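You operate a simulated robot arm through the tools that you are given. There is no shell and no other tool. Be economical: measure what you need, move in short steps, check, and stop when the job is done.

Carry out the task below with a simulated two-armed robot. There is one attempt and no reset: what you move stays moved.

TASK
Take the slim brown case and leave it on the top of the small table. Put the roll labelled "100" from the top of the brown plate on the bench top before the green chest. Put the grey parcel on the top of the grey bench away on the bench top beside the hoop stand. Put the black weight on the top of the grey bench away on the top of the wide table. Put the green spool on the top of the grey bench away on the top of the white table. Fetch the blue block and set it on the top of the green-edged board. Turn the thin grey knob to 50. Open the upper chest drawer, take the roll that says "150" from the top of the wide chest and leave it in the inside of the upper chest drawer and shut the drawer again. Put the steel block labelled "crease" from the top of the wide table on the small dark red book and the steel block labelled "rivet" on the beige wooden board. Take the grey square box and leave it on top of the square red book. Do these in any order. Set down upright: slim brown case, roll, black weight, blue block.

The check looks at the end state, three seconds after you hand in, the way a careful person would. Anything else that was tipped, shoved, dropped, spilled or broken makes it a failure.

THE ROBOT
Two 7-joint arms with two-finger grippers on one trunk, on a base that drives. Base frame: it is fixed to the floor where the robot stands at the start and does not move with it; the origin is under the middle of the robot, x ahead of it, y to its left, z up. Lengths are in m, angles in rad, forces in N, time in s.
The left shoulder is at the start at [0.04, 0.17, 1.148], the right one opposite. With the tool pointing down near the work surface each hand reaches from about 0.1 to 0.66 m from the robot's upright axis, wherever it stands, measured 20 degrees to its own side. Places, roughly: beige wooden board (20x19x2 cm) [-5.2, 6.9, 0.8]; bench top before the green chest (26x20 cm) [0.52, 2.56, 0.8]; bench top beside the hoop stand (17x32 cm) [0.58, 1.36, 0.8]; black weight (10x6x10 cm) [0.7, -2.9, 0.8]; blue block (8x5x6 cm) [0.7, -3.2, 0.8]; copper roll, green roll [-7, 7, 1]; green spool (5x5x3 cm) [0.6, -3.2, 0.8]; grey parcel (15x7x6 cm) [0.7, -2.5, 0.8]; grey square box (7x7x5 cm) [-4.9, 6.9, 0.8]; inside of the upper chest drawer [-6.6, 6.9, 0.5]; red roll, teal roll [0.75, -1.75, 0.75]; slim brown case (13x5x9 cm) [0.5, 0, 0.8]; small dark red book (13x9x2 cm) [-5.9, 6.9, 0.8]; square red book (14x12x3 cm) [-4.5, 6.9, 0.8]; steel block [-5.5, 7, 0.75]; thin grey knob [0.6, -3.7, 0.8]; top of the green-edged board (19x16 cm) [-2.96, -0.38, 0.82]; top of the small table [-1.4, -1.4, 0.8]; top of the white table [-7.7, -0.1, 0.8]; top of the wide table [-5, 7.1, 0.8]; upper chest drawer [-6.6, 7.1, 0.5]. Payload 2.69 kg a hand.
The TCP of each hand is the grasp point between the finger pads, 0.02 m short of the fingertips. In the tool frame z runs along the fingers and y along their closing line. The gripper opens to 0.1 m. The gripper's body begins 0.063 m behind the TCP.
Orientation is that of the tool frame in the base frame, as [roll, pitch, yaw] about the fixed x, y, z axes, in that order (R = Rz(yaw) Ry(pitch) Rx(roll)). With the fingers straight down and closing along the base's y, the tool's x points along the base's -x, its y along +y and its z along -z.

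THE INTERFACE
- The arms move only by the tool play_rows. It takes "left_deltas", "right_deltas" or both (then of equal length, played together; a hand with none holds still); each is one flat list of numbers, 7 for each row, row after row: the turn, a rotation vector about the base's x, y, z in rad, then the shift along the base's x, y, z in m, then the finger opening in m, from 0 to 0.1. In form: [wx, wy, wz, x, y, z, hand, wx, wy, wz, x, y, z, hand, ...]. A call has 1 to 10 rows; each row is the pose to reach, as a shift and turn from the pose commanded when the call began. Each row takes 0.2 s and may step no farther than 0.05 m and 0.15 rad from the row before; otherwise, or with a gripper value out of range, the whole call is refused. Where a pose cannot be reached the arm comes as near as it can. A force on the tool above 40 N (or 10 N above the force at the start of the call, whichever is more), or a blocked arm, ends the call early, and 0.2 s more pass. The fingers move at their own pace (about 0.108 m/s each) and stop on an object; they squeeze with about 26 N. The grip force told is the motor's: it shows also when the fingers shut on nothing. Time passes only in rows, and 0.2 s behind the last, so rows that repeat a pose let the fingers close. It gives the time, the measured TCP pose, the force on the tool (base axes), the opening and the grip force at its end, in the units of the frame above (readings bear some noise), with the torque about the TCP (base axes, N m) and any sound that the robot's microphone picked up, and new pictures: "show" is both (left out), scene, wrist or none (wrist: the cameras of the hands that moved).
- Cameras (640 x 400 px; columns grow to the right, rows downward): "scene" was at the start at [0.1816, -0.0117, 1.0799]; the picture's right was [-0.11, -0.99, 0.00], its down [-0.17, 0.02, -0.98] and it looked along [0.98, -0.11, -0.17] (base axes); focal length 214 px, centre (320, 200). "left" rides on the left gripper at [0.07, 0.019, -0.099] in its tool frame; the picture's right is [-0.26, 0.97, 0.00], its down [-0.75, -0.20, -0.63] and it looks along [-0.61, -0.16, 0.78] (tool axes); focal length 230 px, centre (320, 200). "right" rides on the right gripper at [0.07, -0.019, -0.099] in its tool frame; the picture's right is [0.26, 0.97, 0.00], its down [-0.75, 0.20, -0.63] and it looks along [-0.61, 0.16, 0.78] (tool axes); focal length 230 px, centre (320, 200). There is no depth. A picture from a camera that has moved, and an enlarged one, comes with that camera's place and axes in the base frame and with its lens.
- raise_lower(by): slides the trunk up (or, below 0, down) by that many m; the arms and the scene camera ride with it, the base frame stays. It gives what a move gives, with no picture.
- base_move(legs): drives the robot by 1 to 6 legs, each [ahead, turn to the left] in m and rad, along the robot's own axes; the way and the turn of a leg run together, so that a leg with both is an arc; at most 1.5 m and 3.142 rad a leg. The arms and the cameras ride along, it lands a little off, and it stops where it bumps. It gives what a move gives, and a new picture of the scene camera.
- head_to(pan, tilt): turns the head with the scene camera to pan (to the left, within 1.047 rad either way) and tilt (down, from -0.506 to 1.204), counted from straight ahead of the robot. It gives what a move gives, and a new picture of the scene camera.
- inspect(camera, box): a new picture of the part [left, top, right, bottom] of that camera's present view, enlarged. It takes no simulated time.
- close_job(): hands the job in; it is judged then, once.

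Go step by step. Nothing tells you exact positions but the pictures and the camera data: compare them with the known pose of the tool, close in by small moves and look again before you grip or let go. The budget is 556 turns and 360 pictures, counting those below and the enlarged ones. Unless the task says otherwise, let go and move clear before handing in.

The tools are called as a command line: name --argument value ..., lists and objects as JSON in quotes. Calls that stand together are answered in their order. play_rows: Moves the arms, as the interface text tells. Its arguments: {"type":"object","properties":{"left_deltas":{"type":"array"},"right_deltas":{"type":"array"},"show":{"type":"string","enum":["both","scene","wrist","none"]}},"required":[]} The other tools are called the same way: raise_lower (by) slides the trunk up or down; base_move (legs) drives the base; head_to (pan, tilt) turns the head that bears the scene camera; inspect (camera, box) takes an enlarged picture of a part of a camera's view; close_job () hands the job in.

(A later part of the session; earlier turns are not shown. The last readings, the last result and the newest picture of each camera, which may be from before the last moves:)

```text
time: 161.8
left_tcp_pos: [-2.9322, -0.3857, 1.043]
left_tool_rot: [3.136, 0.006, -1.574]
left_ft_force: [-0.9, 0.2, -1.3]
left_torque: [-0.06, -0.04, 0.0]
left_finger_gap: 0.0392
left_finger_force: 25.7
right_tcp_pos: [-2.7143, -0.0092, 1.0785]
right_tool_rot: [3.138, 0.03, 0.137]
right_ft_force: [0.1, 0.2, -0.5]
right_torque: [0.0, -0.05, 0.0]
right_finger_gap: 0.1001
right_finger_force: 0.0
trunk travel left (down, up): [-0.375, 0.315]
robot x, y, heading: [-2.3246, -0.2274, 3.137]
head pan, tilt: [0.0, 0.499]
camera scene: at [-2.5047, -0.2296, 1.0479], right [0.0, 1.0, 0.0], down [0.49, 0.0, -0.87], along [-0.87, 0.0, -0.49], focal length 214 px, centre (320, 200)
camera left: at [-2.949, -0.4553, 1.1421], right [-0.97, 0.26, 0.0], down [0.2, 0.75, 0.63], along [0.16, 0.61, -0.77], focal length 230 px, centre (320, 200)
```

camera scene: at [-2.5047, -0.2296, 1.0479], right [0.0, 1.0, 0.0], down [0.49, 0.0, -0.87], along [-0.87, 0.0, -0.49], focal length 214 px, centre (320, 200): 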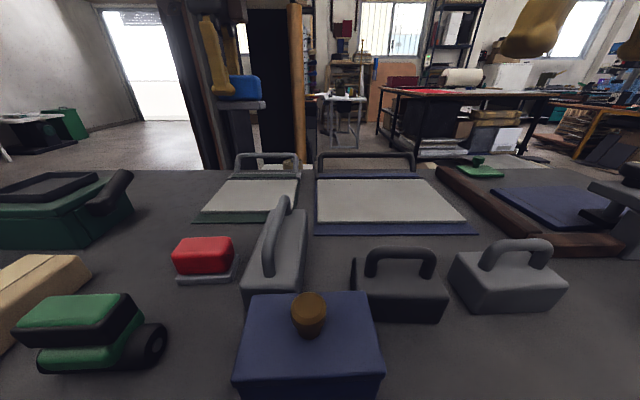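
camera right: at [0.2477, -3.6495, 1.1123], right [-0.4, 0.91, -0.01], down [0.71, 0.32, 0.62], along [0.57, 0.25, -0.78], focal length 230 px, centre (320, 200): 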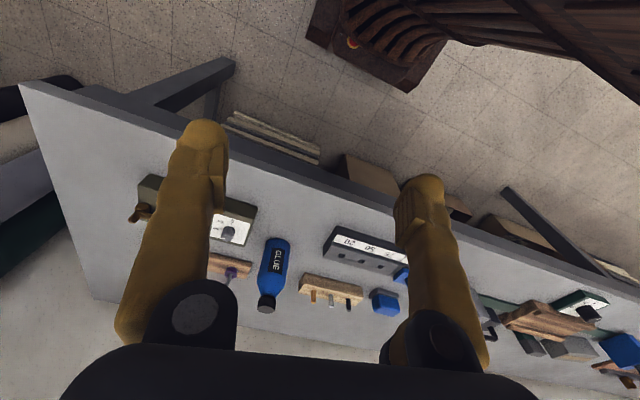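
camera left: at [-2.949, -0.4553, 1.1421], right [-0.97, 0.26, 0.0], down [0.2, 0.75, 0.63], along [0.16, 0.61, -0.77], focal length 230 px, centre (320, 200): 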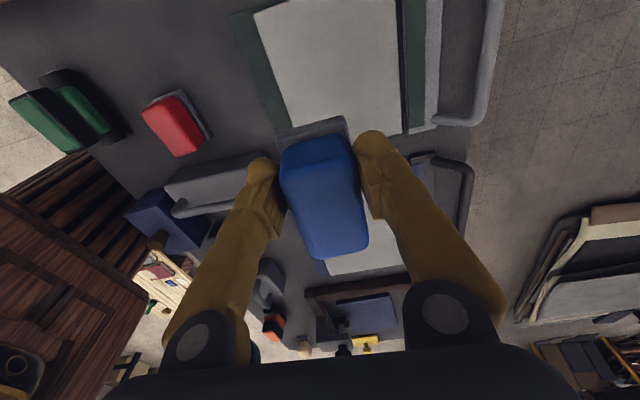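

The paper area centres at about [-2.95, -0.385]. I'll lower toward it.

play_rows --left_deltas '[0, 0, 0, -0.006, 0, -0.04, 0, 0, 0, 0, -0.012, 0, -0.08, 0, 0, 0, 0, -0.012, 0, -0.12, 0, 0, 0, 0, -0.012, 0, -0.15, 0, 0, 0, 0, -0.012, 0, -0.165, 0]' --show "both"

```text
time: 162.1
left_tcp_pos: [-2.9145, -0.384, 1.0402]
left_tool_rot: [3.117, 0.008, -1.574]
left_ft_force: [1.6, 0.1, -2.9]
left_torque: [-0.05, 0.14, 0.01]
left_finger_gap: 0.0389
left_finger_force: 25.8
right_tcp_pos: [-2.692, -0.0099, 1.0858]
right_tool_rot: [3.139, 0.054, 0.139]
right_ft_force: [0.9, -0.3, 0.5]
right_torque: [0.0, 0.1, 0.01]
right_finger_gap: 0.1
right_finger_force: 0.1
trunk travel left (down, up): [-0.375, 0.315]
robot x, y, heading: [-2.3255, -0.2275, 3.138]
head pan, tilt: [0.0, 0.499]
stopped in row 1 (left hand): the arm was blocked; the commanded pose is now the measured one
camera scene: at [-2.5006, -0.2299, 1.0488], right [0.0, 1.0, 0.0], down [0.49, 0.0, -0.87], along [-0.87, 0.0, -0.49], focal length 214 px, centre (320, 200)
camera left: at [-2.9302, -0.4556, 1.1405], right [-0.97, 0.26, 0.03], down [0.22, 0.75, 0.63], along [0.15, 0.61, -0.78], focal length 230 px, centre (320, 200)
```

scene: 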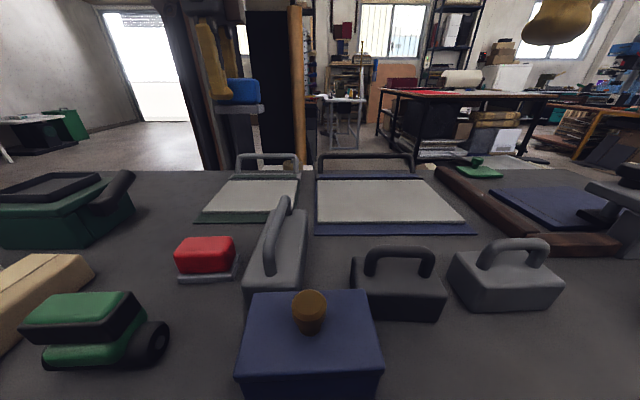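
left: 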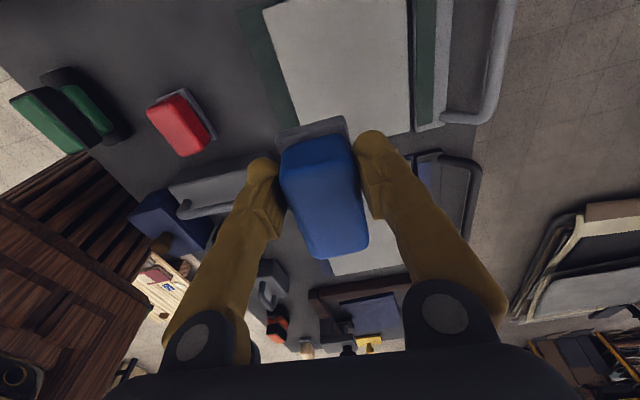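

It stalled at the first step, perhaps near full stretch. I'll retry with smaller, slower steps.

play_rows --left_deltas '[0, 0, 0, 0, 0, -0.005, 0, 0, 0, 0, 0, 0, -0.015, 0, 0, 0, 0, 0, 0, -0.03, 0, 0, -0.005, 0, -0.005, 0, -0.045, 0, 0, -0.01, 0, -0.01, 0, -0.06, 0, 0, -0.02, 0, -0.015, 0, -0.08, 0, 0, -0.02, 0, -0.02, 0, -0.1, 0, 0, -0.02, 0, -0.02, 0, -0.12, 0]' --show "scene"

```text
time: 163.4
left_tcp_pos: [-2.9124, -0.3863, 0.9829]
left_tool_rot: [3.114, 0.008, -1.574]
left_ft_force: [1.7, -0.6, -2.3]
left_torque: [-0.08, 0.13, 0.01]
left_finger_gap: 0.0391
left_finger_force: 25.8
right_tcp_pos: [-2.6734, -0.0099, 1.0811]
right_tool_rot: [3.136, 0.037, 0.138]
right_ft_force: [1.8, 0.2, 0.3]
right_torque: [-0.02, 0.1, 0.0]
right_finger_gap: 0.1002
right_finger_force: 0.0
trunk travel left (down, up): [-0.375, 0.315]
robot x, y, heading: [-2.3269, -0.2302, 3.139]
head pan, tilt: [0.0, 0.499]
stopped in row 6 (left hand): the arm was blocked; the commanded pose is now the measured one
camera scene: at [-2.5002, -0.2297, 1.0488], right [0.0, 1.0, 0.0], down [0.49, 0.0, -0.87], along [-0.87, 0.0, -0.49], focal length 214 px, centre (320, 200)
```

scene: 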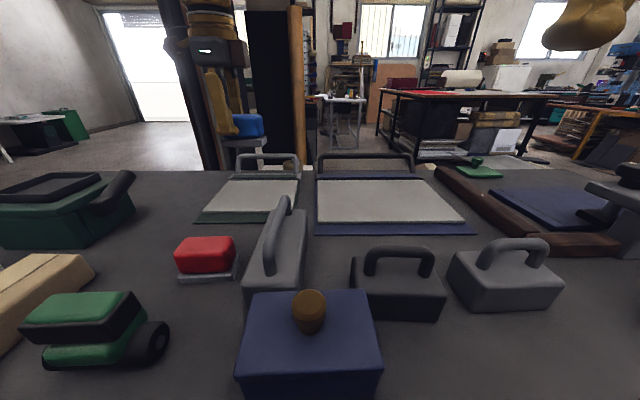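

It stalls whenever it reaches out beyond about 0.59 m. I'll drive 7 cm closer and then lower straight down.

base_move --legs '[[0.07, 0]]'

play_rows --left_deltas '[0, 0, 0, 0, 0, 0.0, 0, 0, -0.01, 0, 0.01, 0, -0.01, 0, 0, -0.02, 0, 0.02, 0, -0.02, 0, 0, -0.027, 0, 0.03, 0, -0.03, 0]' --show "both"

```text
time: 164.4
left_tcp_pos: [-2.9211, -0.3894, 0.9978]
left_tool_rot: [3.089, 0.004, -1.563]
left_ft_force: [1.0, 0.3, -1.7]
left_torque: [-0.08, 0.06, 0.02]
left_finger_gap: 0.0392
left_finger_force: 26.4
right_tcp_pos: [-2.6748, -0.0106, 1.0655]
right_tool_rot: [3.139, -0.018, 0.145]
right_ft_force: [0.4, 0.9, -0.2]
right_torque: [-0.05, 0.07, -0.01]
right_finger_gap: 0.1
right_finger_force: 0.1
trunk travel left (down, up): [-0.375, 0.315]
robot x, y, heading: [-2.3559, -0.226, -3.132]
head pan, tilt: [0.0, 0.499]
stopped in leg 1: the robot was blocked; the commanded pose is now the measured one
camera scene: at [-2.5325, -0.2302, 1.0484], right [-0.01, 1.0, 0.0], down [0.49, 0.0, -0.87], along [-0.87, -0.01, -0.49], focal length 214 px, centre (320, 200)
```

scene: 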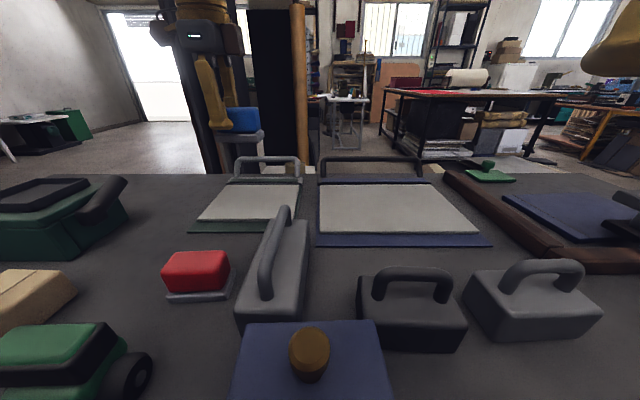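

```text
time: 165.4
left_tcp_pos: [-2.8918, -0.3927, 0.9681]
left_tool_rot: [3.121, 0.005, -1.562]
left_ft_force: [-0.7, -0.3, -0.5]
left_torque: [-0.02, -0.01, -0.02]
left_finger_gap: 0.0391
left_finger_force: 25.9
right_tcp_pos: [-2.6769, -0.0127, 1.0658]
right_tool_rot: [3.138, -0.019, 0.145]
right_ft_force: [0.3, -0.2, 0.7]
right_torque: [0.0, 0.02, -0.01]
right_finger_gap: 0.0998
right_finger_force: 0.0
trunk travel left (down, up): [-0.375, 0.315]
robot x, y, heading: [-2.3547, -0.23, -3.138]
head pan, tilt: [0.0, 0.499]
camera scene: at [-2.5339, -0.2321, 1.0481], right [-0.01, 1.0, 0.0], down [0.49, 0.0, -0.87], along [-0.87, -0.01, -0.49], focal length 214 px, centre (320, 200)
camera left: at [-2.9064, -0.4636, 1.0675], right [-0.97, 0.25, 0.02], down [0.21, 0.75, 0.63], along [0.14, 0.61, -0.78], focal length 230 px, centre (320, 200)
```

scene: 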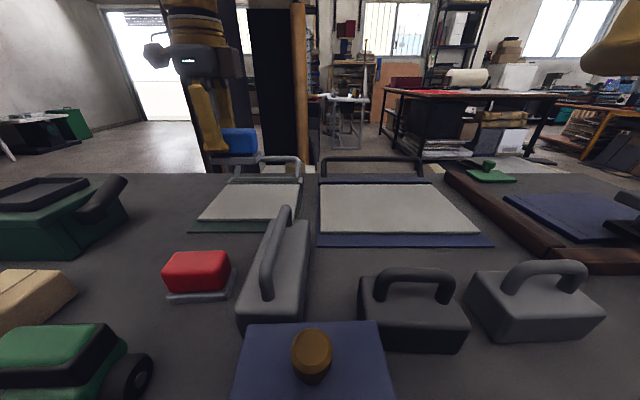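
left: 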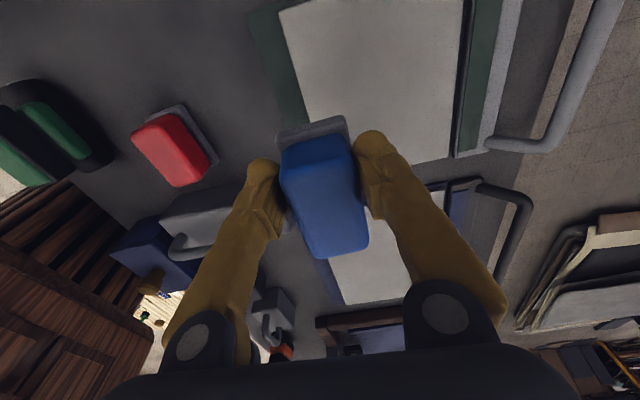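

The base stalled after 3 cm but the arm has settled. I'll lower here first, then reach outward slowly.

play_rows --left_deltas '[0, -0.005, 0, 0, 0, -0.02, 0, 0, -0.01, 0, 0, 0, -0.04, 0, 0, -0.02, 0, -0.01, 0.003, -0.06, 0, 0, -0.02, 0, -0.02, 0.006, -0.075, 0, 0, -0.02, 0, -0.03, 0.006, -0.08, 0, 0, -0.02, 0, -0.04, 0.006, -0.08, 0]' --show "both"

```text
time: 166.8
left_tcp_pos: [-2.9333, -0.3862, 0.886]
left_tool_rot: [3.142, 0.005, -1.563]
left_ft_force: [0.3, 1.2, -1.3]
left_torque: [-0.04, 0.0, 0.01]
left_finger_gap: 0.0395
left_finger_force: 26.3
right_tcp_pos: [-2.6764, -0.0129, 1.0669]
right_tool_rot: [3.139, -0.02, 0.145]
right_ft_force: [1.4, 0.6, 0.0]
right_torque: [-0.02, -0.05, -0.03]
right_finger_gap: 0.1002
right_finger_force: 0.1
trunk travel left (down, up): [-0.375, 0.315]
robot x, y, heading: [-2.3542, -0.2272, -3.135]
head pan, tilt: [0.0, 0.499]
camera scene: at [-2.5339, -0.2319, 1.0481], right [-0.01, 1.0, 0.0], down [0.49, 0.0, -0.87], along [-0.87, -0.01, -0.49], focal length 214 px, centre (320, 200)
camera left: at [-2.9489, -0.4562, 0.9854], right [-0.97, 0.25, 0.0], down [0.19, 0.75, 0.63], along [0.16, 0.61, -0.77], focal length 230 px, centre (320, 200)
```

scene: 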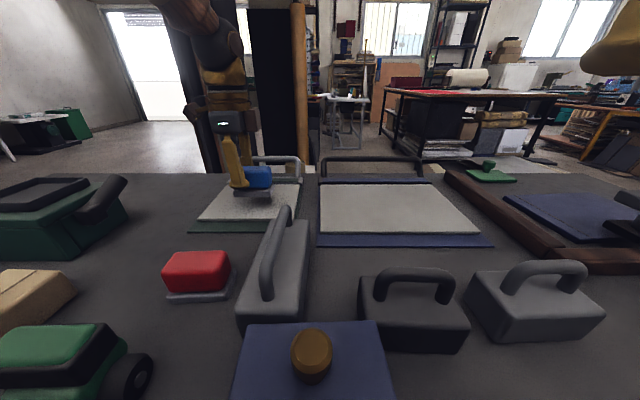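
left: 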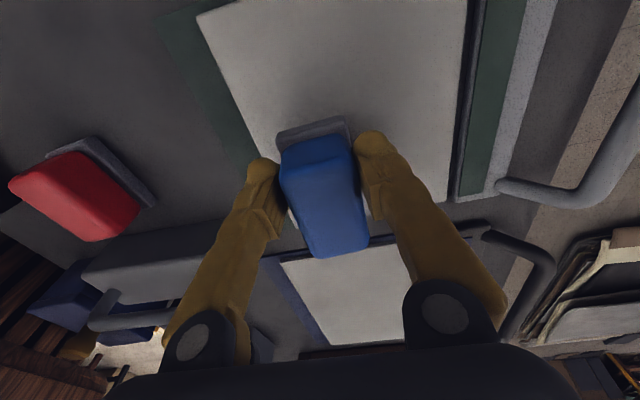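

The block is over the paper. I'll lower in small steps, watching force and shadow.

play_rows --left_deltas '[0, 0, 0, 0, 0, -0.006, 0, 0, 0, 0, 0, 0, -0.012, 0, 0, 0, 0, 0, 0, -0.017, 0]' --show "none"

inspect --camera "scene" --box '[190, 150, 320, 240]'

```text
time: 167.6
left_tcp_pos: [-2.932, -0.3861, 0.8696]
left_tool_rot: [3.139, 0.007, -1.562]
left_ft_force: [0.7, -0.4, -1.4]
left_torque: [-0.04, -0.02, 0.01]
left_finger_gap: 0.0391
left_finger_force: 26.7
right_tcp_pos: [-2.6768, -0.0131, 1.0656]
right_tool_rot: [3.138, -0.02, 0.145]
right_ft_force: [0.1, 0.0, 0.6]
right_torque: [0.02, -0.01, 0.0]
right_finger_gap: 0.0999
right_finger_force: 0.0
trunk travel left (down, up): [-0.375, 0.315]
robot x, y, heading: [-2.3581, -0.2298, -3.136]
head pan, tilt: [0.0, 0.499]
```

```text
4.44 times, centred on (255, 195) of scene
camera zoom: at [-2.5338, -0.232, 1.0481], right [-0.01, 1.0, 0.0], down [0.49, 0.0, -0.87], along [-0.87, -0.01, -0.49], focal length 953 px, centre (609, 222)
```

zoom: 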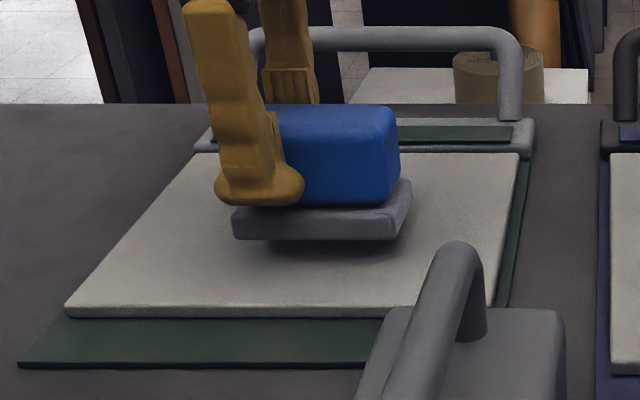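

Still a small gap, about 1–2 cm. Lowering further.

play_rows --left_deltas '[0, 0, 0, 0, 0, -0.004, 0, 0, 0, 0, 0, 0, -0.008, 0, 0, 0, 0, 0, 0, -0.012, 0]' --show "none"

inspect --camera "scene" --box '[190, 150, 320, 240]'

```text
time: 168.4
left_tcp_pos: [-2.9314, -0.3856, 0.8592]
left_tool_rot: [3.137, 0.005, -1.561]
left_ft_force: [1.7, -0.9, 5.9]
left_torque: [0.08, 0.03, -0.02]
left_finger_gap: 0.039
left_finger_force: 25.9
right_tcp_pos: [-2.6766, -0.0123, 1.066]
right_tool_rot: [3.141, -0.017, 0.144]
right_ft_force: [-0.4, 1.0, -0.3]
right_torque: [-0.02, 0.0, -0.02]
right_finger_gap: 0.1001
right_finger_force: 0.0
trunk travel left (down, up): [-0.375, 0.315]
robot x, y, heading: [-2.3562, -0.2335, -3.135]
head pan, tilt: [0.0, 0.499]
```

```text
4.44 times, centred on (255, 195) of scene
camera zoom: at [-2.5331, -0.2319, 1.0483], right [-0.01, 1.0, 0.0], down [0.49, 0.0, -0.87], along [-0.87, -0.01, -0.49], focal length 953 px, centre (609, 222)
```

zoom: 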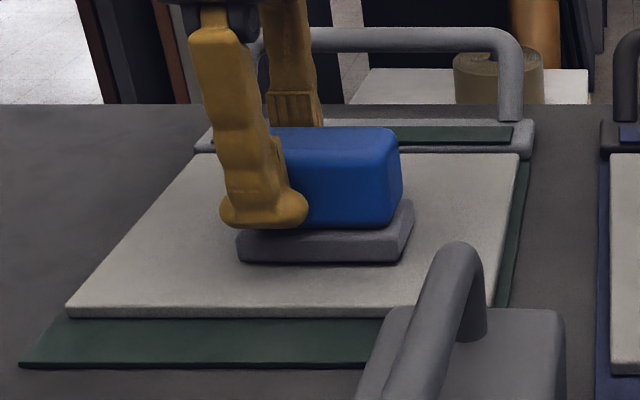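

It rests flat on the board (6 N). Opening and lifting straight up.

play_rows --left_deltas '[0, 0, 0, 0, 0, 0.001, 0.05, 0, 0, 0, 0, 0, 0.001, 0.08, 0, 0, 0, 0, 0, 0.02, 0.08, 0, 0, 0, 0, 0, 0.05, 0.08, 0, 0, 0, 0, 0, 0.09, 0.08, 0, 0, 0, 0.03, 0, 0.12, 0.08, 0, 0, 0, 0.07, 0, 0.14, 0.08, 0, 0, 0, 0.11, -0.01, 0.16, 0.1, 0, 0, 0, 0.15, -0.03, 0.17, 0.1]' --show "scene"

```text
time: 170.4
left_tcp_pos: [-2.781, -0.4161, 1.0273]
left_tool_rot: [3.141, 0.005, -1.561]
left_ft_force: [0.0, -0.7, -0.5]
left_torque: [0.04, 0.02, 0.01]
left_finger_gap: 0.1002
left_finger_force: 0.1
right_tcp_pos: [-2.6765, -0.013, 1.0671]
right_tool_rot: [3.14, -0.016, 0.144]
right_ft_force: [0.2, -0.2, 0.7]
right_torque: [-0.02, 0.02, 0.03]
right_finger_gap: 0.1
right_finger_force: 0.0
trunk travel left (down, up): [-0.375, 0.315]
robot x, y, heading: [-2.3582, -0.2294, -3.134]
head pan, tilt: [0.0, 0.499]
camera scene: at [-2.5326, -0.2323, 1.0483], right [-0.01, 1.0, 0.0], down [0.49, 0.0, -0.87], along [-0.87, -0.01, -0.49], focal length 214 px, centre (320, 200)
```

scene: 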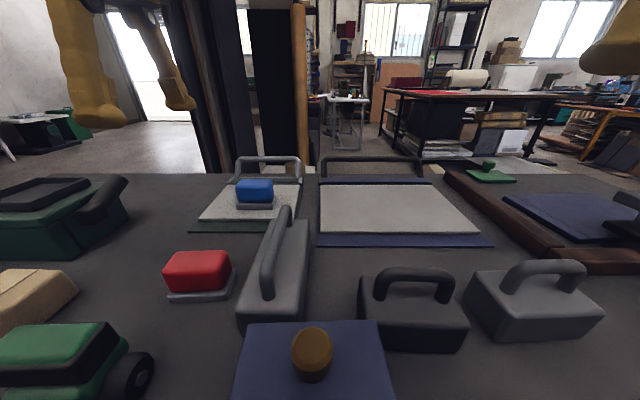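

The blue block stands upright on the board. I'll back out east, then head down the aisle to the grey bench for the parcel.

play_rows --right_deltas '[0, 0, 0, -0.03, 0.02, 0, 0.1, 0, 0, 0, -0.06, 0.04, 0, 0.1]' --left_deltas '[0, 0, 0, 0.02, -0.02, 0, 0.1, 0, 0, 0, 0.04, -0.04, 0, 0.1]' --show "none"

base_move --legs '[[0, -0.07], [-1.5, 0], [-0.55, 0], [0, 1.63], [1.5, 0], [0.55, 0]]'

```text
time: 171.0
left_tcp_pos: [-2.7427, -0.4556, 1.0277]
left_tool_rot: [3.141, 0.005, -1.561]
left_ft_force: [-1.1, 0.2, -0.2]
left_torque: [-0.01, -0.02, 0.03]
left_finger_gap: 0.1
left_finger_force: 0.1
right_tcp_pos: [-2.7439, 0.0266, 1.0837]
right_tool_rot: [-3.137, 0.045, 0.145]
right_ft_force: [-0.2, -0.4, 0.2]
right_torque: [0.0, -0.03, -0.01]
right_finger_gap: 0.1001
right_finger_force: 0.0
trunk travel left (down, up): [-0.375, 0.315]
robot x, y, heading: [-2.3566, -0.2259, -3.131]
head pan, tilt: [0.0, 0.499]
```

```text
time: 172.0
left_tcp_pos: [-2.7517, -0.4304, 1.0248]
left_tool_rot: [-3.139, 0.003, -1.624]
left_ft_force: [0.1, 1.0, 0.0]
left_torque: [-0.02, 0.0, 0.02]
left_finger_gap: 0.0999
left_finger_force: 0.0
right_tcp_pos: [-2.7236, 0.0515, 1.0822]
right_tool_rot: [-3.139, 0.039, 0.083]
right_ft_force: [0.3, 1.1, -0.3]
right_torque: [-0.02, 0.02, -0.03]
right_finger_gap: 0.1002
right_finger_force: 0.1
trunk travel left (down, up): [-0.375, 0.315]
robot x, y, heading: [-2.3517, -0.2269, 3.115]
head pan, tilt: [0.0, 0.499]
stopped in leg 1: the robot was blocked; the commanded pose is now the measured one
camera scene: at [-2.5239, -0.2259, 1.0487], right [0.02, 1.0, 0.0], down [0.49, -0.01, -0.87], along [-0.87, 0.02, -0.49], focal length 214 px, centre (320, 200)
```

scene: 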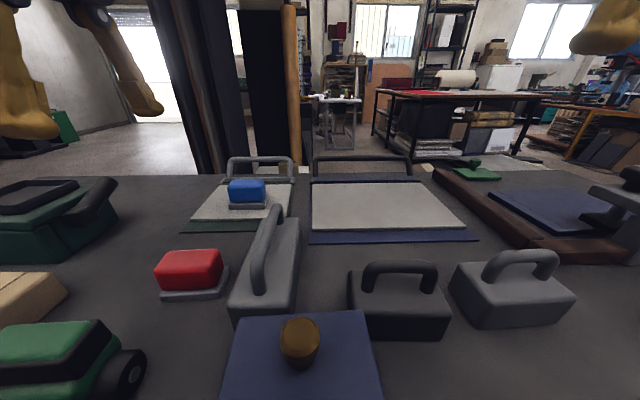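

The base is close against the table, so I'll back straight out first.

base_move --legs '[[-0.4, 0], [0, -0.04], [-1.5, 0], [-0.15, 0], [0, 1.63], [1.5, 0]]'

```text
time: 193.9
left_tcp_pos: [-0.225, -2.2622, 1.0297]
left_tool_rot: [3.135, 0.004, -0.124]
left_ft_force: [1.2, 0.0, 0.4]
left_torque: [-0.01, 0.0, 0.02]
left_finger_gap: 0.1001
left_finger_force: 0.1
right_tcp_pos: [-0.7034, -2.1992, 1.0849]
right_tool_rot: [-3.138, 0.051, 1.586]
right_ft_force: [0.1, -0.3, -0.2]
right_torque: [0.0, 0.0, -0.01]
right_finger_gap: 0.0998
right_finger_force: 0.1
trunk travel left (down, up): [-0.375, 0.315]
robot x, y, heading: [-0.4013, -1.8534, -1.667]
head pan, tilt: [0.0, 0.499]
camera scene: at [-0.4165, -2.0362, 1.0481], right [-1.0, 0.09, 0.0], down [0.05, 0.49, -0.87], along [-0.08, -0.87, -0.49], focal length 214 px, centre (320, 200)
```

scene: 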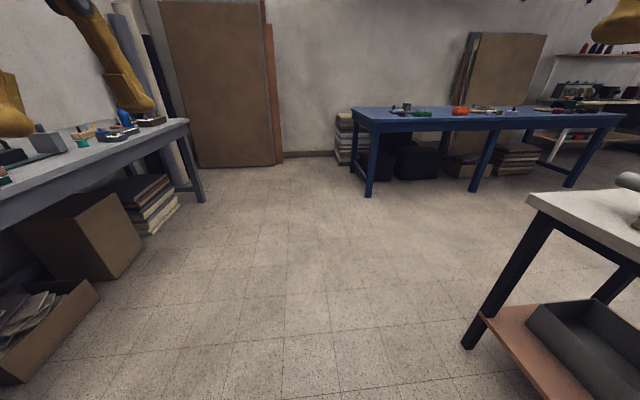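

Now at the aisle. I'll go to y≈-2.68 and face the bench so the parcel lies on the left hand's side.

base_move --legs '[[0, 0.096], [0.83, 0], [0, 1.571], [0.4, 0]]'

inspect --camera "scene" --box '[100, 80, 500, 260]'

```text
time: 195.6
left_tcp_pos: [-0.1888, -2.2399, 1.0464]
left_tool_rot: [3.088, 0.003, -0.029]
left_ft_force: [0.0, -0.3, 0.7]
left_torque: [0.0, -0.05, 0.01]
left_finger_gap: 0.1
left_finger_force: 0.0
right_tcp_pos: [-0.6683, -2.2094, 1.0545]
right_tool_rot: [3.131, -0.067, 1.683]
right_ft_force: [-0.4, -0.4, 0.4]
right_torque: [-0.02, 0.01, -0.02]
right_finger_gap: 0.0998
right_finger_force: 0.0
trunk travel left (down, up): [-0.375, 0.315]
robot x, y, heading: [-0.4063, -1.9003, -1.569]
head pan, tilt: [0.0, 0.499]
stopped in leg 2: the robot was blocked; the commanded pose is now the measured one
camera scene: at [-0.3996, -2.0816, 1.0479], right [-1.0, 0.0, 0.0], down [0.0, 0.49, -0.87], along [0.0, -0.87, -0.49], focal length 214 px, centre (320, 200)
```

scene: 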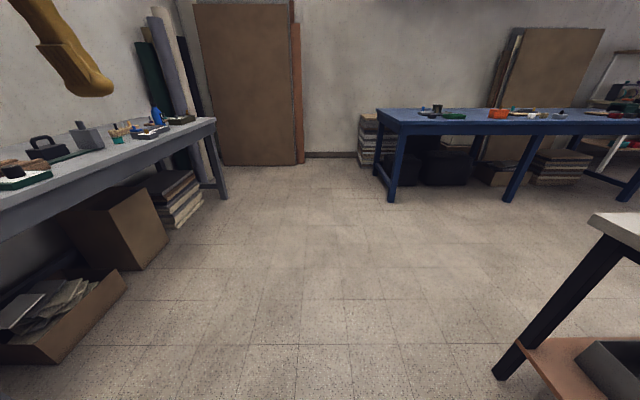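

```text
1.60 times, centred on (300, 170) of scene
camera zoom: at [-0.3996, -2.0816, 1.0479], right [-1.0, 0.0, 0.0], down [0.0, 0.49, -0.87], along [0.0, -0.87, -0.49], focal length 343 px, centre (352, 248)
```

zoom: 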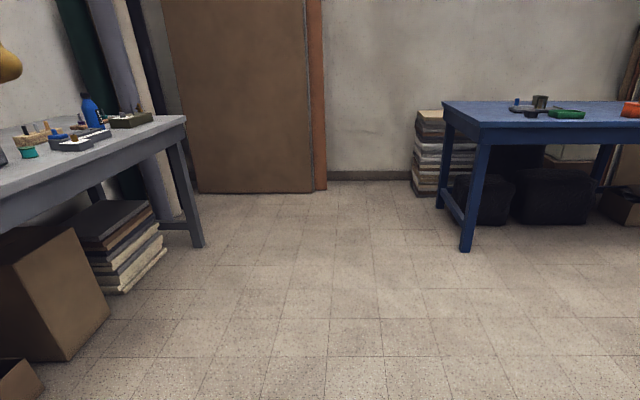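

The drive stalled spuriously again on open floor; I'll simply continue.

base_move --legs '[[0.78, 0], [0, 1.571], [0.4, 0]]'

inspect --camera "scene" --box '[100, 80, 500, 260]'

```text
time: 204.3
left_tcp_pos: [-0.078, -2.4759, 1.0386]
left_tool_rot: [3.12, 0.004, 1.568]
left_ft_force: [0.4, 0.1, 0.0]
left_torque: [0.02, 0.07, 0.0]
left_finger_gap: 0.0998
left_finger_force: 0.1
right_tcp_pos: [-0.0963, -2.9556, 1.0454]
right_tool_rot: [3.121, -0.107, -2.994]
right_ft_force: [0.8, -0.9, 0.2]
right_torque: [0.07, 0.05, -0.01]
right_finger_gap: 0.1001
right_finger_force: 0.1
trunk travel left (down, up): [-0.375, 0.315]
robot x, y, heading: [-0.3831, -2.7021, 0.046]
head pan, tilt: [0.0, 0.499]
stopped in leg 3: the robot was blocked; the commanded pose is now the measured one
camera scene: at [-0.197, -2.6953, 1.0475], right [0.05, -1.0, 0.0], down [-0.5, -0.02, -0.87], along [0.87, 0.04, -0.5], focal length 214 px, centre (320, 200)
```

scene: 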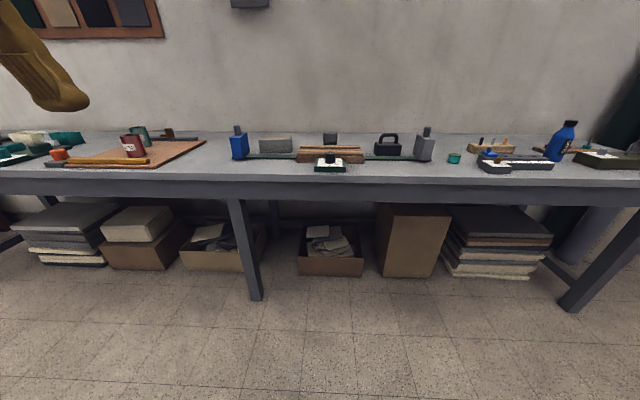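

```text
1.60 times, centred on (300, 170) of scene
camera zoom: at [-0.197, -2.6953, 1.0475], right [0.05, -1.0, 0.0], down [-0.5, -0.02, -0.87], along [0.87, 0.04, -0.5], focal length 343 px, centre (352, 248)
```

zoom: 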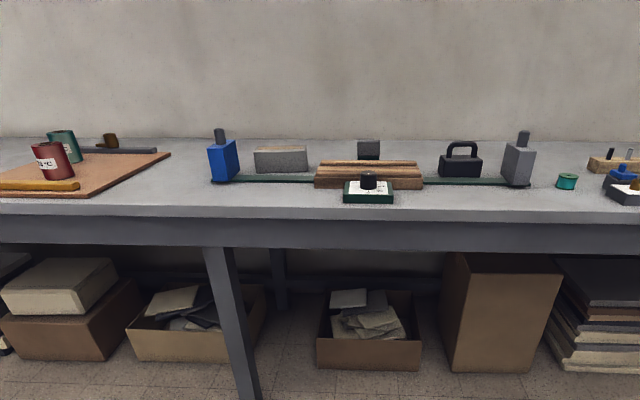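

I'll straighten and extend the right arm (it had drifted in tilt), then drive in to the bench.

play_rows --right_deltas '[0, -0.03, 0, 0.03, 0, 0, 0.1, 0, -0.07, 0, 0.06, 0, 0, 0.1, 0, -0.107, 0, 0.1, 0, 0, 0.1]' --left_deltas '[0, 0.01, 0, 0.02, 0, 0, 0.1, 0, 0.02, 0, 0.04, 0, 0, 0.1, 0, 0.02, 0, 0.06, 0, 0, 0.1]' --show "none"

base_move --legs '[[0.3, -0.046], [0.22, 0]]'

```text
time: 205.1
left_tcp_pos: [-0.0147, -2.4745, 1.0536]
left_tool_rot: [3.079, 0.003, 1.569]
left_ft_force: [0.6, -0.2, -0.2]
left_torque: [-0.06, 0.03, 0.02]
left_finger_gap: 0.1002
left_finger_force: 0.1
right_tcp_pos: [0.0086, -2.9532, 1.0629]
right_tool_rot: [-3.139, 0.069, -2.995]
right_ft_force: [0.7, -0.5, 0.4]
right_torque: [0.0, 0.01, -0.01]
right_finger_gap: 0.1
right_finger_force: 0.0
trunk travel left (down, up): [-0.375, 0.315]
robot x, y, heading: [-0.3802, -2.7011, 0.047]
head pan, tilt: [0.0, 0.499]
```

```text
time: 208.4
left_tcp_pos: [0.512, -2.4835, 1.0557]
left_tool_rot: [3.079, 0.001, 1.52]
left_ft_force: [-0.1, -0.4, 0.1]
left_torque: [0.0, -0.02, 0.01]
left_finger_gap: 0.1003
left_finger_force: 0.0
right_tcp_pos: [0.512, -2.9621, 1.0637]
right_tool_rot: [-3.141, 0.068, -3.046]
right_ft_force: [-0.6, 0.4, 0.3]
right_torque: [0.0, -0.01, 0.03]
right_finger_gap: 0.0998
right_finger_force: 0.0
trunk travel left (down, up): [-0.375, 0.315]
robot x, y, heading: [0.1388, -2.6883, 0.001]
head pan, tilt: [0.0, 0.499]
camera scene: at [0.3172, -2.6936, 1.0481], right [0.0, -1.0, 0.0], down [-0.49, 0.0, -0.87], along [0.87, 0.0, -0.49], focal length 214 px, centre (320, 200)
```

scene: 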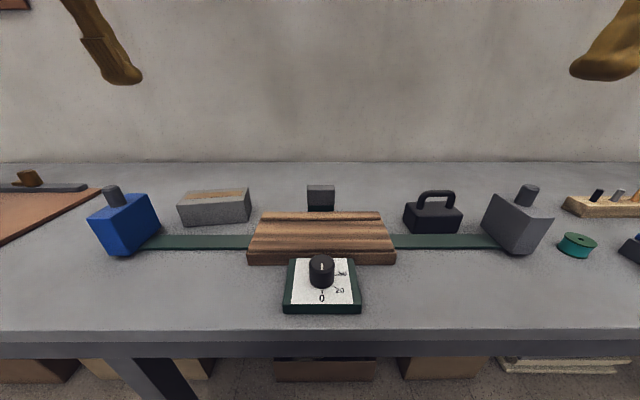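

The parcel is centred near [0.744, -2.458], turned about +0.12 rad, behind the green rail. I'll close up 5 cm and bring the left hand over it.

base_move --legs '[[0.06, 0]]'

play_rows --left_deltas '[0, 0.015, 0.03, 0.02, 0.004, 0, 0.1, 0, 0.03, 0.06, 0.05, 0.008, -0.01, 0.1, 0, 0.05, 0.1, 0.09, 0.015, -0.02, 0.1, 0, 0.07, 0.14, 0.12, 0.02, -0.04, 0.1, 0, 0.08, 0.17, 0.15, 0.025, -0.07, 0.1, 0, 0.08, 0.17, 0.18, 0.025, -0.1, 0.1, 0, 0.08, 0.17, 0.18, 0.025, -0.13, 0.1]' --show "both"

```text
time: 209.4
left_tcp_pos: [0.5418, -2.4842, 1.0664]
left_tool_rot: [3.048, 0.002, 1.521]
left_ft_force: [0.6, 0.1, 1.2]
left_torque: [0.02, -0.06, -0.03]
left_finger_gap: 0.1001
left_finger_force: 0.2
right_tcp_pos: [0.5401, -2.9616, 1.0747]
right_tool_rot: [-3.136, 0.099, -3.043]
right_ft_force: [-1.0, 0.5, 0.3]
right_torque: [0.0, -0.02, -0.01]
right_finger_gap: 0.1
right_finger_force: 0.0
trunk travel left (down, up): [-0.375, 0.315]
robot x, y, heading: [0.1942, -2.6949, 0.002]
head pan, tilt: [0.0, 0.499]
camera scene: at [0.359, -2.6936, 1.0512], right [0.0, -1.0, 0.0], down [-0.48, 0.0, -0.88], along [0.88, 0.0, -0.48], focal length 214 px, centre (320, 200)
```

scene: 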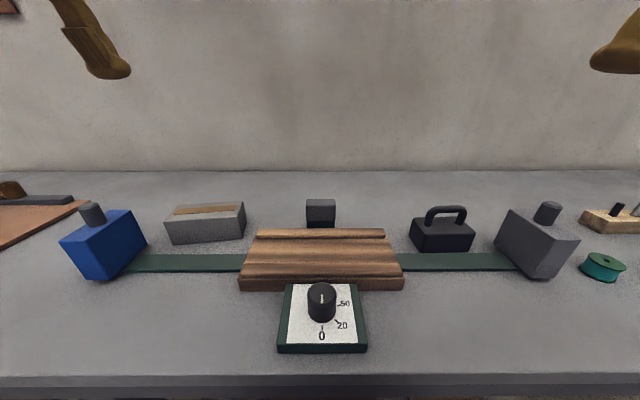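

```text
time: 211.0
left_tcp_pos: [0.7253, -2.4612, 0.9331]
left_tool_rot: [3.131, 0.0, 1.69]
left_ft_force: [0.3, 0.1, 0.3]
left_torque: [-0.01, 0.09, -0.01]
left_finger_gap: 0.1003
left_finger_force: 0.1
right_tcp_pos: [0.5411, -2.9621, 1.0554]
right_tool_rot: [-3.141, 0.043, -3.043]
right_ft_force: [0.6, 0.2, -0.1]
right_torque: [0.0, 0.07, 0.01]
right_finger_gap: 0.0998
right_finger_force: 0.0
trunk travel left (down, up): [-0.375, 0.315]
robot x, y, heading: [0.1985, -2.6958, 0.003]
head pan, tilt: [0.0, 0.499]
camera scene: at [0.3798, -2.6934, 1.0477], right [0.0, -1.0, 0.0], down [-0.5, 0.0, -0.87], along [0.87, 0.0, -0.5], focal length 214 px, centre (320, 200)
camera left: at [0.7355, -2.3895, 1.0327], right [0.99, -0.14, 0.01], down [-0.12, -0.77, 0.63], along [-0.08, -0.62, -0.78], focal length 230 px, centre (320, 200)
```

scene: 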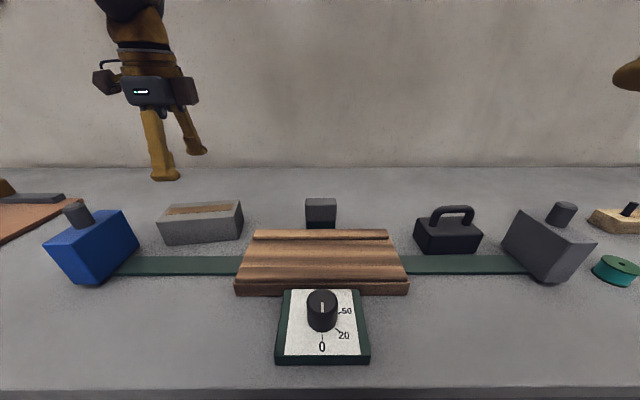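
left: 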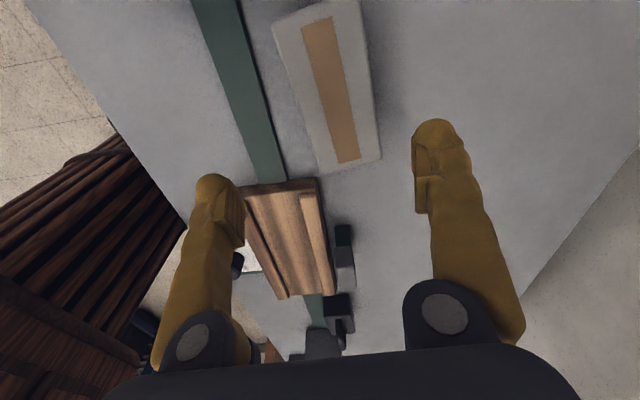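

The parcel lines up; the open front finger will clear the rail. I'll lower with the opening at 0.092.

play_rows --left_deltas '[0, 0.005, 0, 0.008, 0.004, -0.03, 0.092, 0, 0.01, 0, 0.016, 0.009, -0.06, 0.092, 0, 0.01, 0, 0.016, 0.009, -0.09, 0.092, 0, 0.01, 0, 0.016, 0.009, -0.11, 0.092]' --show "both"

```text
time: 212.0
left_tcp_pos: [0.7395, -2.4497, 0.8233]
left_tool_rot: [3.139, -0.002, 1.689]
left_ft_force: [-0.2, -0.2, 0.1]
left_torque: [-0.02, -0.01, 0.01]
left_finger_gap: 0.0918
left_finger_force: 0.1
right_tcp_pos: [0.538, -2.9616, 1.0563]
right_tool_rot: [3.141, 0.045, -3.044]
right_ft_force: [-0.7, 0.1, 0.3]
right_torque: [0.01, 0.03, -0.01]
right_finger_gap: 0.0999
right_finger_force: 0.1
trunk travel left (down, up): [-0.375, 0.315]
robot x, y, heading: [0.1948, -2.6931, 0.009]
head pan, tilt: [0.0, 0.499]
camera scene: at [0.3779, -2.6935, 1.0481], right [0.0, -1.0, 0.0], down [-0.49, 0.0, -0.87], along [0.87, 0.0, -0.49], focal length 214 px, centre (320, 200)
camera left: at [0.7499, -2.3793, 0.9236], right [0.99, -0.14, 0.0], down [-0.11, -0.77, 0.63], along [-0.09, -0.62, -0.78], focal length 230 px, centre (320, 200)
```

scene: 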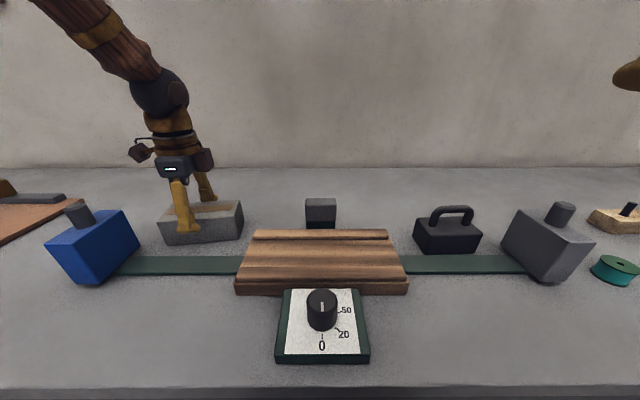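
left: 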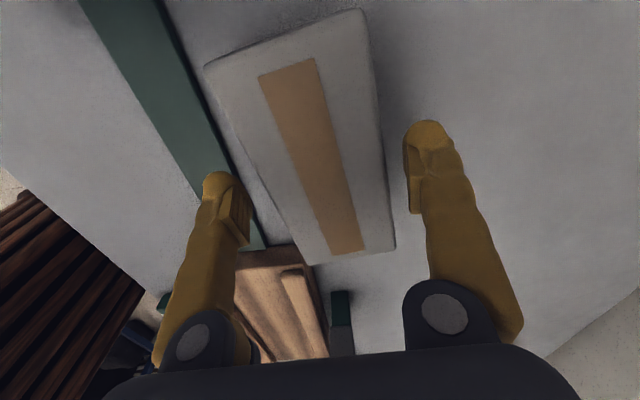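

Aligned and clear of the rail. Lowering the rest, closing and lifting.

play_rows --left_deltas '[0, 0, 0, 0.002, 0, -0.018, 0.092, 0, 0, 0, 0.002, 0, -0.033, 0.092, 0, 0, 0, 0.002, 0, -0.033, 0.05, 0, 0, 0, 0.002, 0, -0.033, 0, 0, 0, 0, 0.002, 0, -0.033, 0, 0, 0, 0, 0.002, 0, -0.013, 0, 0, 0, 0, 0.002, 0, 0.02, 0, 0, 0, 0, 0.002, 0, 0.06, 0, 0, 0, 0, 0.002, 0, 0.1, 0]' --show "both"

```text
time: 214.0
left_tcp_pos: [0.74, -2.4511, 0.9252]
left_tool_rot: [3.139, -0.001, 1.69]
left_ft_force: [-0.1, 0.1, -4.3]
left_torque: [-0.02, 0.0, 0.02]
left_finger_gap: 0.0733
left_finger_force: 26.1
right_tcp_pos: [0.5386, -2.9631, 1.0564]
right_tool_rot: [3.14, 0.046, -3.043]
right_ft_force: [0.2, -0.4, 0.0]
right_torque: [0.04, -0.01, 0.02]
right_finger_gap: 0.0998
right_finger_force: 0.0
trunk travel left (down, up): [-0.375, 0.315]
robot x, y, heading: [0.197, -2.6908, 0.004]
head pan, tilt: [0.0, 0.499]
camera scene: at [0.3777, -2.6936, 1.0481], right [0.0, -1.0, 0.0], down [-0.49, 0.0, -0.87], along [0.87, 0.0, -0.49], focal length 214 px, centre (320, 200)
camera left: at [0.7514, -2.3805, 1.0247], right [0.99, -0.14, 0.0], down [-0.11, -0.77, 0.63], along [-0.09, -0.62, -0.78], focal length 230 px, centre (320, 200)
```

scene: 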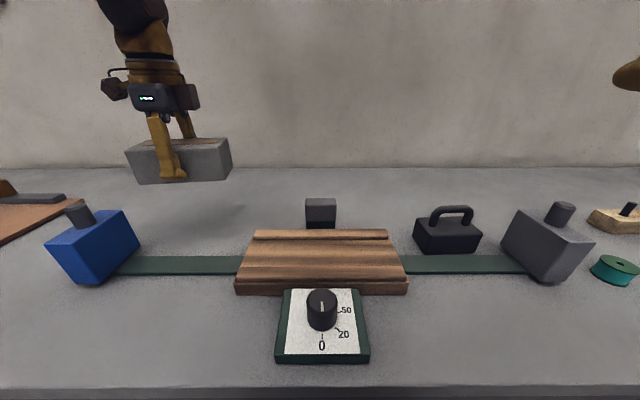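
left: 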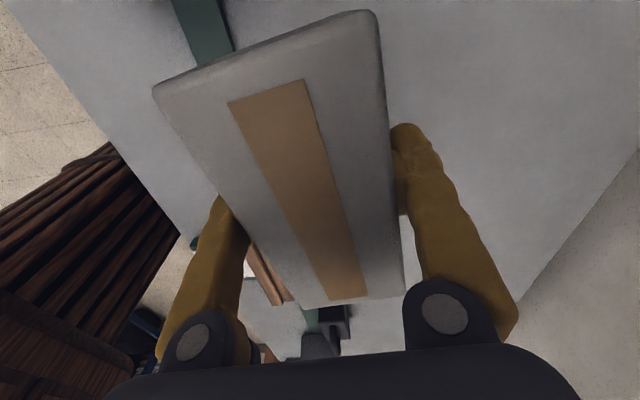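

The parcel is up. I'll draw it in, back off and move north to the brown plate with the rolls.

play_rows --left_deltas '[0, 0, 0, 0, 0, 0.04, 0, 0, 0, 0, -0.03, 0, 0.07, 0, 0, 0, 0, -0.07, 0, 0.09, 0, 0, 0, 0, -0.11, 0, 0.1, 0, 0, 0, 0, -0.14, 0, 0.1, 0]' --show "none"

base_move --legs '[[-0.4, 0], [0, 1.571], [1.1, 0], [0, -1.571]]'

```text
time: 215.2
left_tcp_pos: [0.5983, -2.4491, 1.0256]
left_tool_rot: [3.138, -0.002, 1.687]
left_ft_force: [-0.9, -0.3, -4.2]
left_torque: [-0.03, 0.0, 0.02]
left_finger_gap: 0.0725
left_finger_force: 25.8
right_tcp_pos: [0.5384, -2.9625, 1.0581]
right_tool_rot: [3.141, 0.044, -3.044]
right_ft_force: [0.1, 0.8, 0.5]
right_torque: [0.03, 0.0, 0.01]
right_finger_gap: 0.1002
right_finger_force: 0.0
trunk travel left (down, up): [-0.375, 0.315]
robot x, y, heading: [0.1988, -2.6895, -0.001]
head pan, tilt: [0.0, 0.499]
```

```text
time: 222.2
left_tcp_pos: [-0.439, -2.3058, 1.0372]
left_tool_rot: [3.104, 0.002, -3.036]
left_ft_force: [-0.7, -1.1, -4.1]
left_torque: [0.07, 0.02, 0.02]
left_finger_gap: 0.0727
left_finger_force: 25.9
right_tcp_pos: [0.0703, -2.3856, 1.0376]
right_tool_rot: [3.126, -0.034, -1.48]
right_ft_force: [0.9, -1.4, -0.3]
right_torque: [0.09, 0.03, 0.0]
right_finger_gap: 0.1001
right_finger_force: 0.1
trunk travel left (down, up): [-0.375, 0.315]
robot x, y, heading: [-0.1995, -2.6762, 1.58]
head pan, tilt: [0.0, 0.499]
stopped in leg 3: the robot was blocked; the commanded pose is now the measured one
camera scene: at [-0.1951, -2.5009, 1.0485], right [1.0, 0.01, 0.0], down [0.0, -0.49, -0.87], along [-0.01, 0.87, -0.49], focal length 214 px, centre (320, 200)
```

scene: 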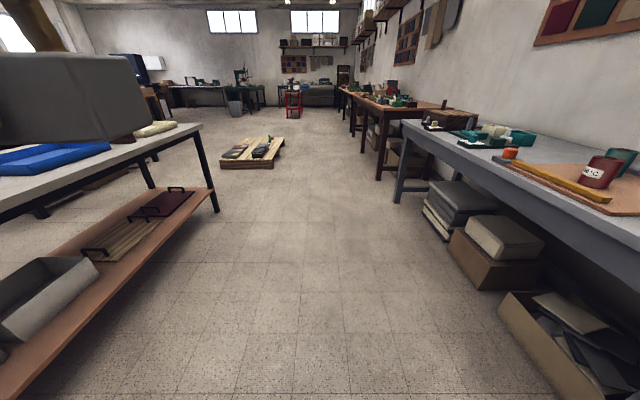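

base_move --legs '[[0.5, 0], [0.6, 0], [0, -1.571]]'

```text
time: 230.2
left_tcp_pos: [-0.1362, -1.1722, 1.0488]
left_tool_rot: [3.072, 0.003, 2.458]
left_ft_force: [-0.3, -1.8, -3.0]
left_torque: [0.11, 0.02, -0.02]
left_finger_gap: 0.0726
left_finger_force: 25.7
right_tcp_pos: [0.1594, -1.5972, 1.0244]
right_tool_rot: [3.125, -0.097, -2.267]
right_ft_force: [0.2, -0.2, 1.0]
right_torque: [0.08, -0.04, -0.01]
right_finger_gap: 0.1
right_finger_force: 0.1
trunk travel left (down, up): [-0.375, 0.315]
robot x, y, heading: [-0.2065, -1.5859, 0.788]
head pan, tilt: [0.0, 0.499]
stopped in leg 3: the robot was blocked; the commanded pose is now the measured one
camera scene: at [-0.0805, -1.4593, 1.0487], right [0.71, -0.7, 0.0], down [-0.35, -0.35, -0.87], along [0.61, 0.62, -0.49], focal length 214 px, centre (320, 200)
```

scene: 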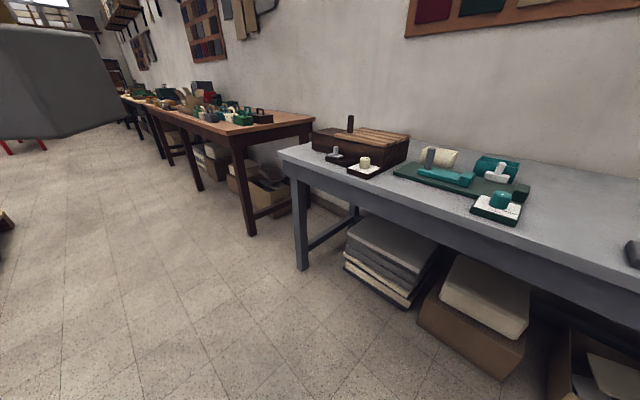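

The right arm keeps creeping inward and tilting with each stop. I'll straighten and extend both arms, then finish the turn.

play_rows --right_deltas '[0.02, -0.02, 0, 0.02, 0.02, 0.005, 0.1, 0.045, -0.04, 0, 0.045, 0.045, 0.01, 0.1, 0.074, -0.062, 0, 0.07, 0.07, 0.015, 0.1, 0.074, -0.062, 0, 0.09, 0.09, 0.02, 0.1]' --left_deltas '[-0.02, 0.015, 0, 0.008, 0.008, 0, 0, -0.04, 0.03, 0, 0.016, 0.016, 0, 0, -0.054, 0.044, 0, 0.028, 0.028, 0, 0, -0.054, 0.044, 0, 0.028, 0.028, 0, 0]' --show "none"

base_move --legs '[[0, -0.788]]'

```text
time: 231.2
left_tcp_pos: [-0.1077, -1.1397, 1.0458]
left_tool_rot: [-3.135, 0.005, 2.462]
left_ft_force: [-0.6, -0.3, -4.3]
left_torque: [-0.01, -0.01, -0.01]
left_finger_gap: 0.0724
left_finger_force: 25.7
right_tcp_pos: [0.2555, -1.4967, 1.0585]
right_tool_rot: [3.134, 0.072, -2.27]
right_ft_force: [0.4, 0.1, 0.1]
right_torque: [0.02, -0.02, -0.03]
right_finger_gap: 0.0998
right_finger_force: 0.1
trunk travel left (down, up): [-0.375, 0.315]
robot x, y, heading: [-0.2097, -1.5824, 0.795]
head pan, tilt: [0.0, 0.499]
```

```text
time: 233.8
left_tcp_pos: [0.1774, -1.3405, 1.0469]
left_tool_rot: [-3.136, 0.006, 1.669]
left_ft_force: [0.0, -0.5, -3.3]
left_torque: [0.02, 0.01, -0.01]
left_finger_gap: 0.0726
left_finger_force: 26.3
right_tcp_pos: [0.1788, -1.8514, 1.0575]
right_tool_rot: [3.134, 0.069, -3.062]
right_ft_force: [-0.8, -0.1, -0.8]
right_torque: [0.02, 0.03, 0.01]
right_finger_gap: 0.0998
right_finger_force: 0.1
trunk travel left (down, up): [-0.375, 0.315]
robot x, y, heading: [-0.2049, -1.5763, -0.0]
head pan, tilt: [0.0, 0.499]
camera scene: at [-0.0265, -1.5792, 1.0481], right [0.0, -1.0, 0.0], down [-0.49, 0.0, -0.87], along [0.87, 0.0, -0.49], focal length 214 px, centre (320, 200)
```

scene: 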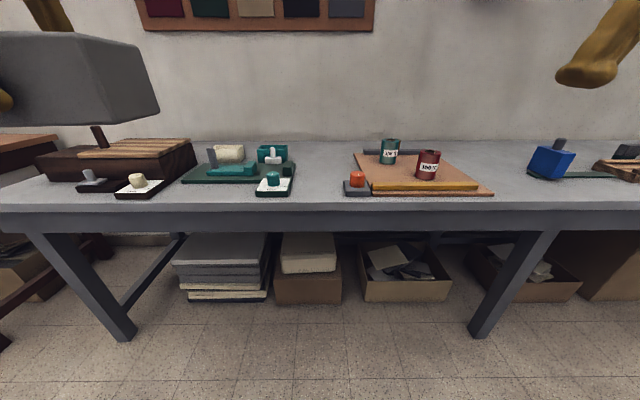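

inspect --camera "scene" --box '[330, 120, 510, 210]'

```text
3.56 times, centred on (420, 165) of scene
camera zoom: at [-0.0265, -1.5792, 1.0481], right [0.0, -1.0, 0.0], down [-0.49, 0.0, -0.87], along [0.87, 0.0, -0.49], focal length 763 px, centre (-36, 324)
```

zoom: 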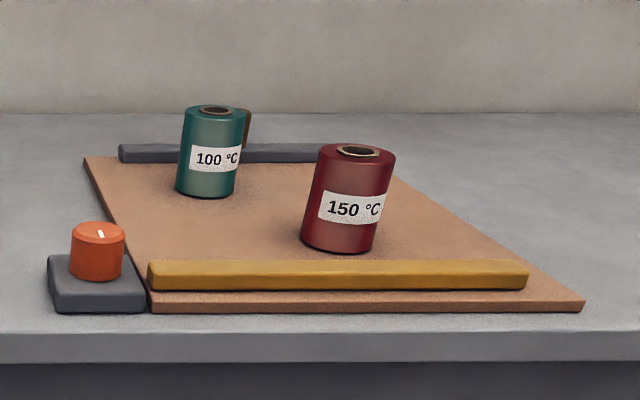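

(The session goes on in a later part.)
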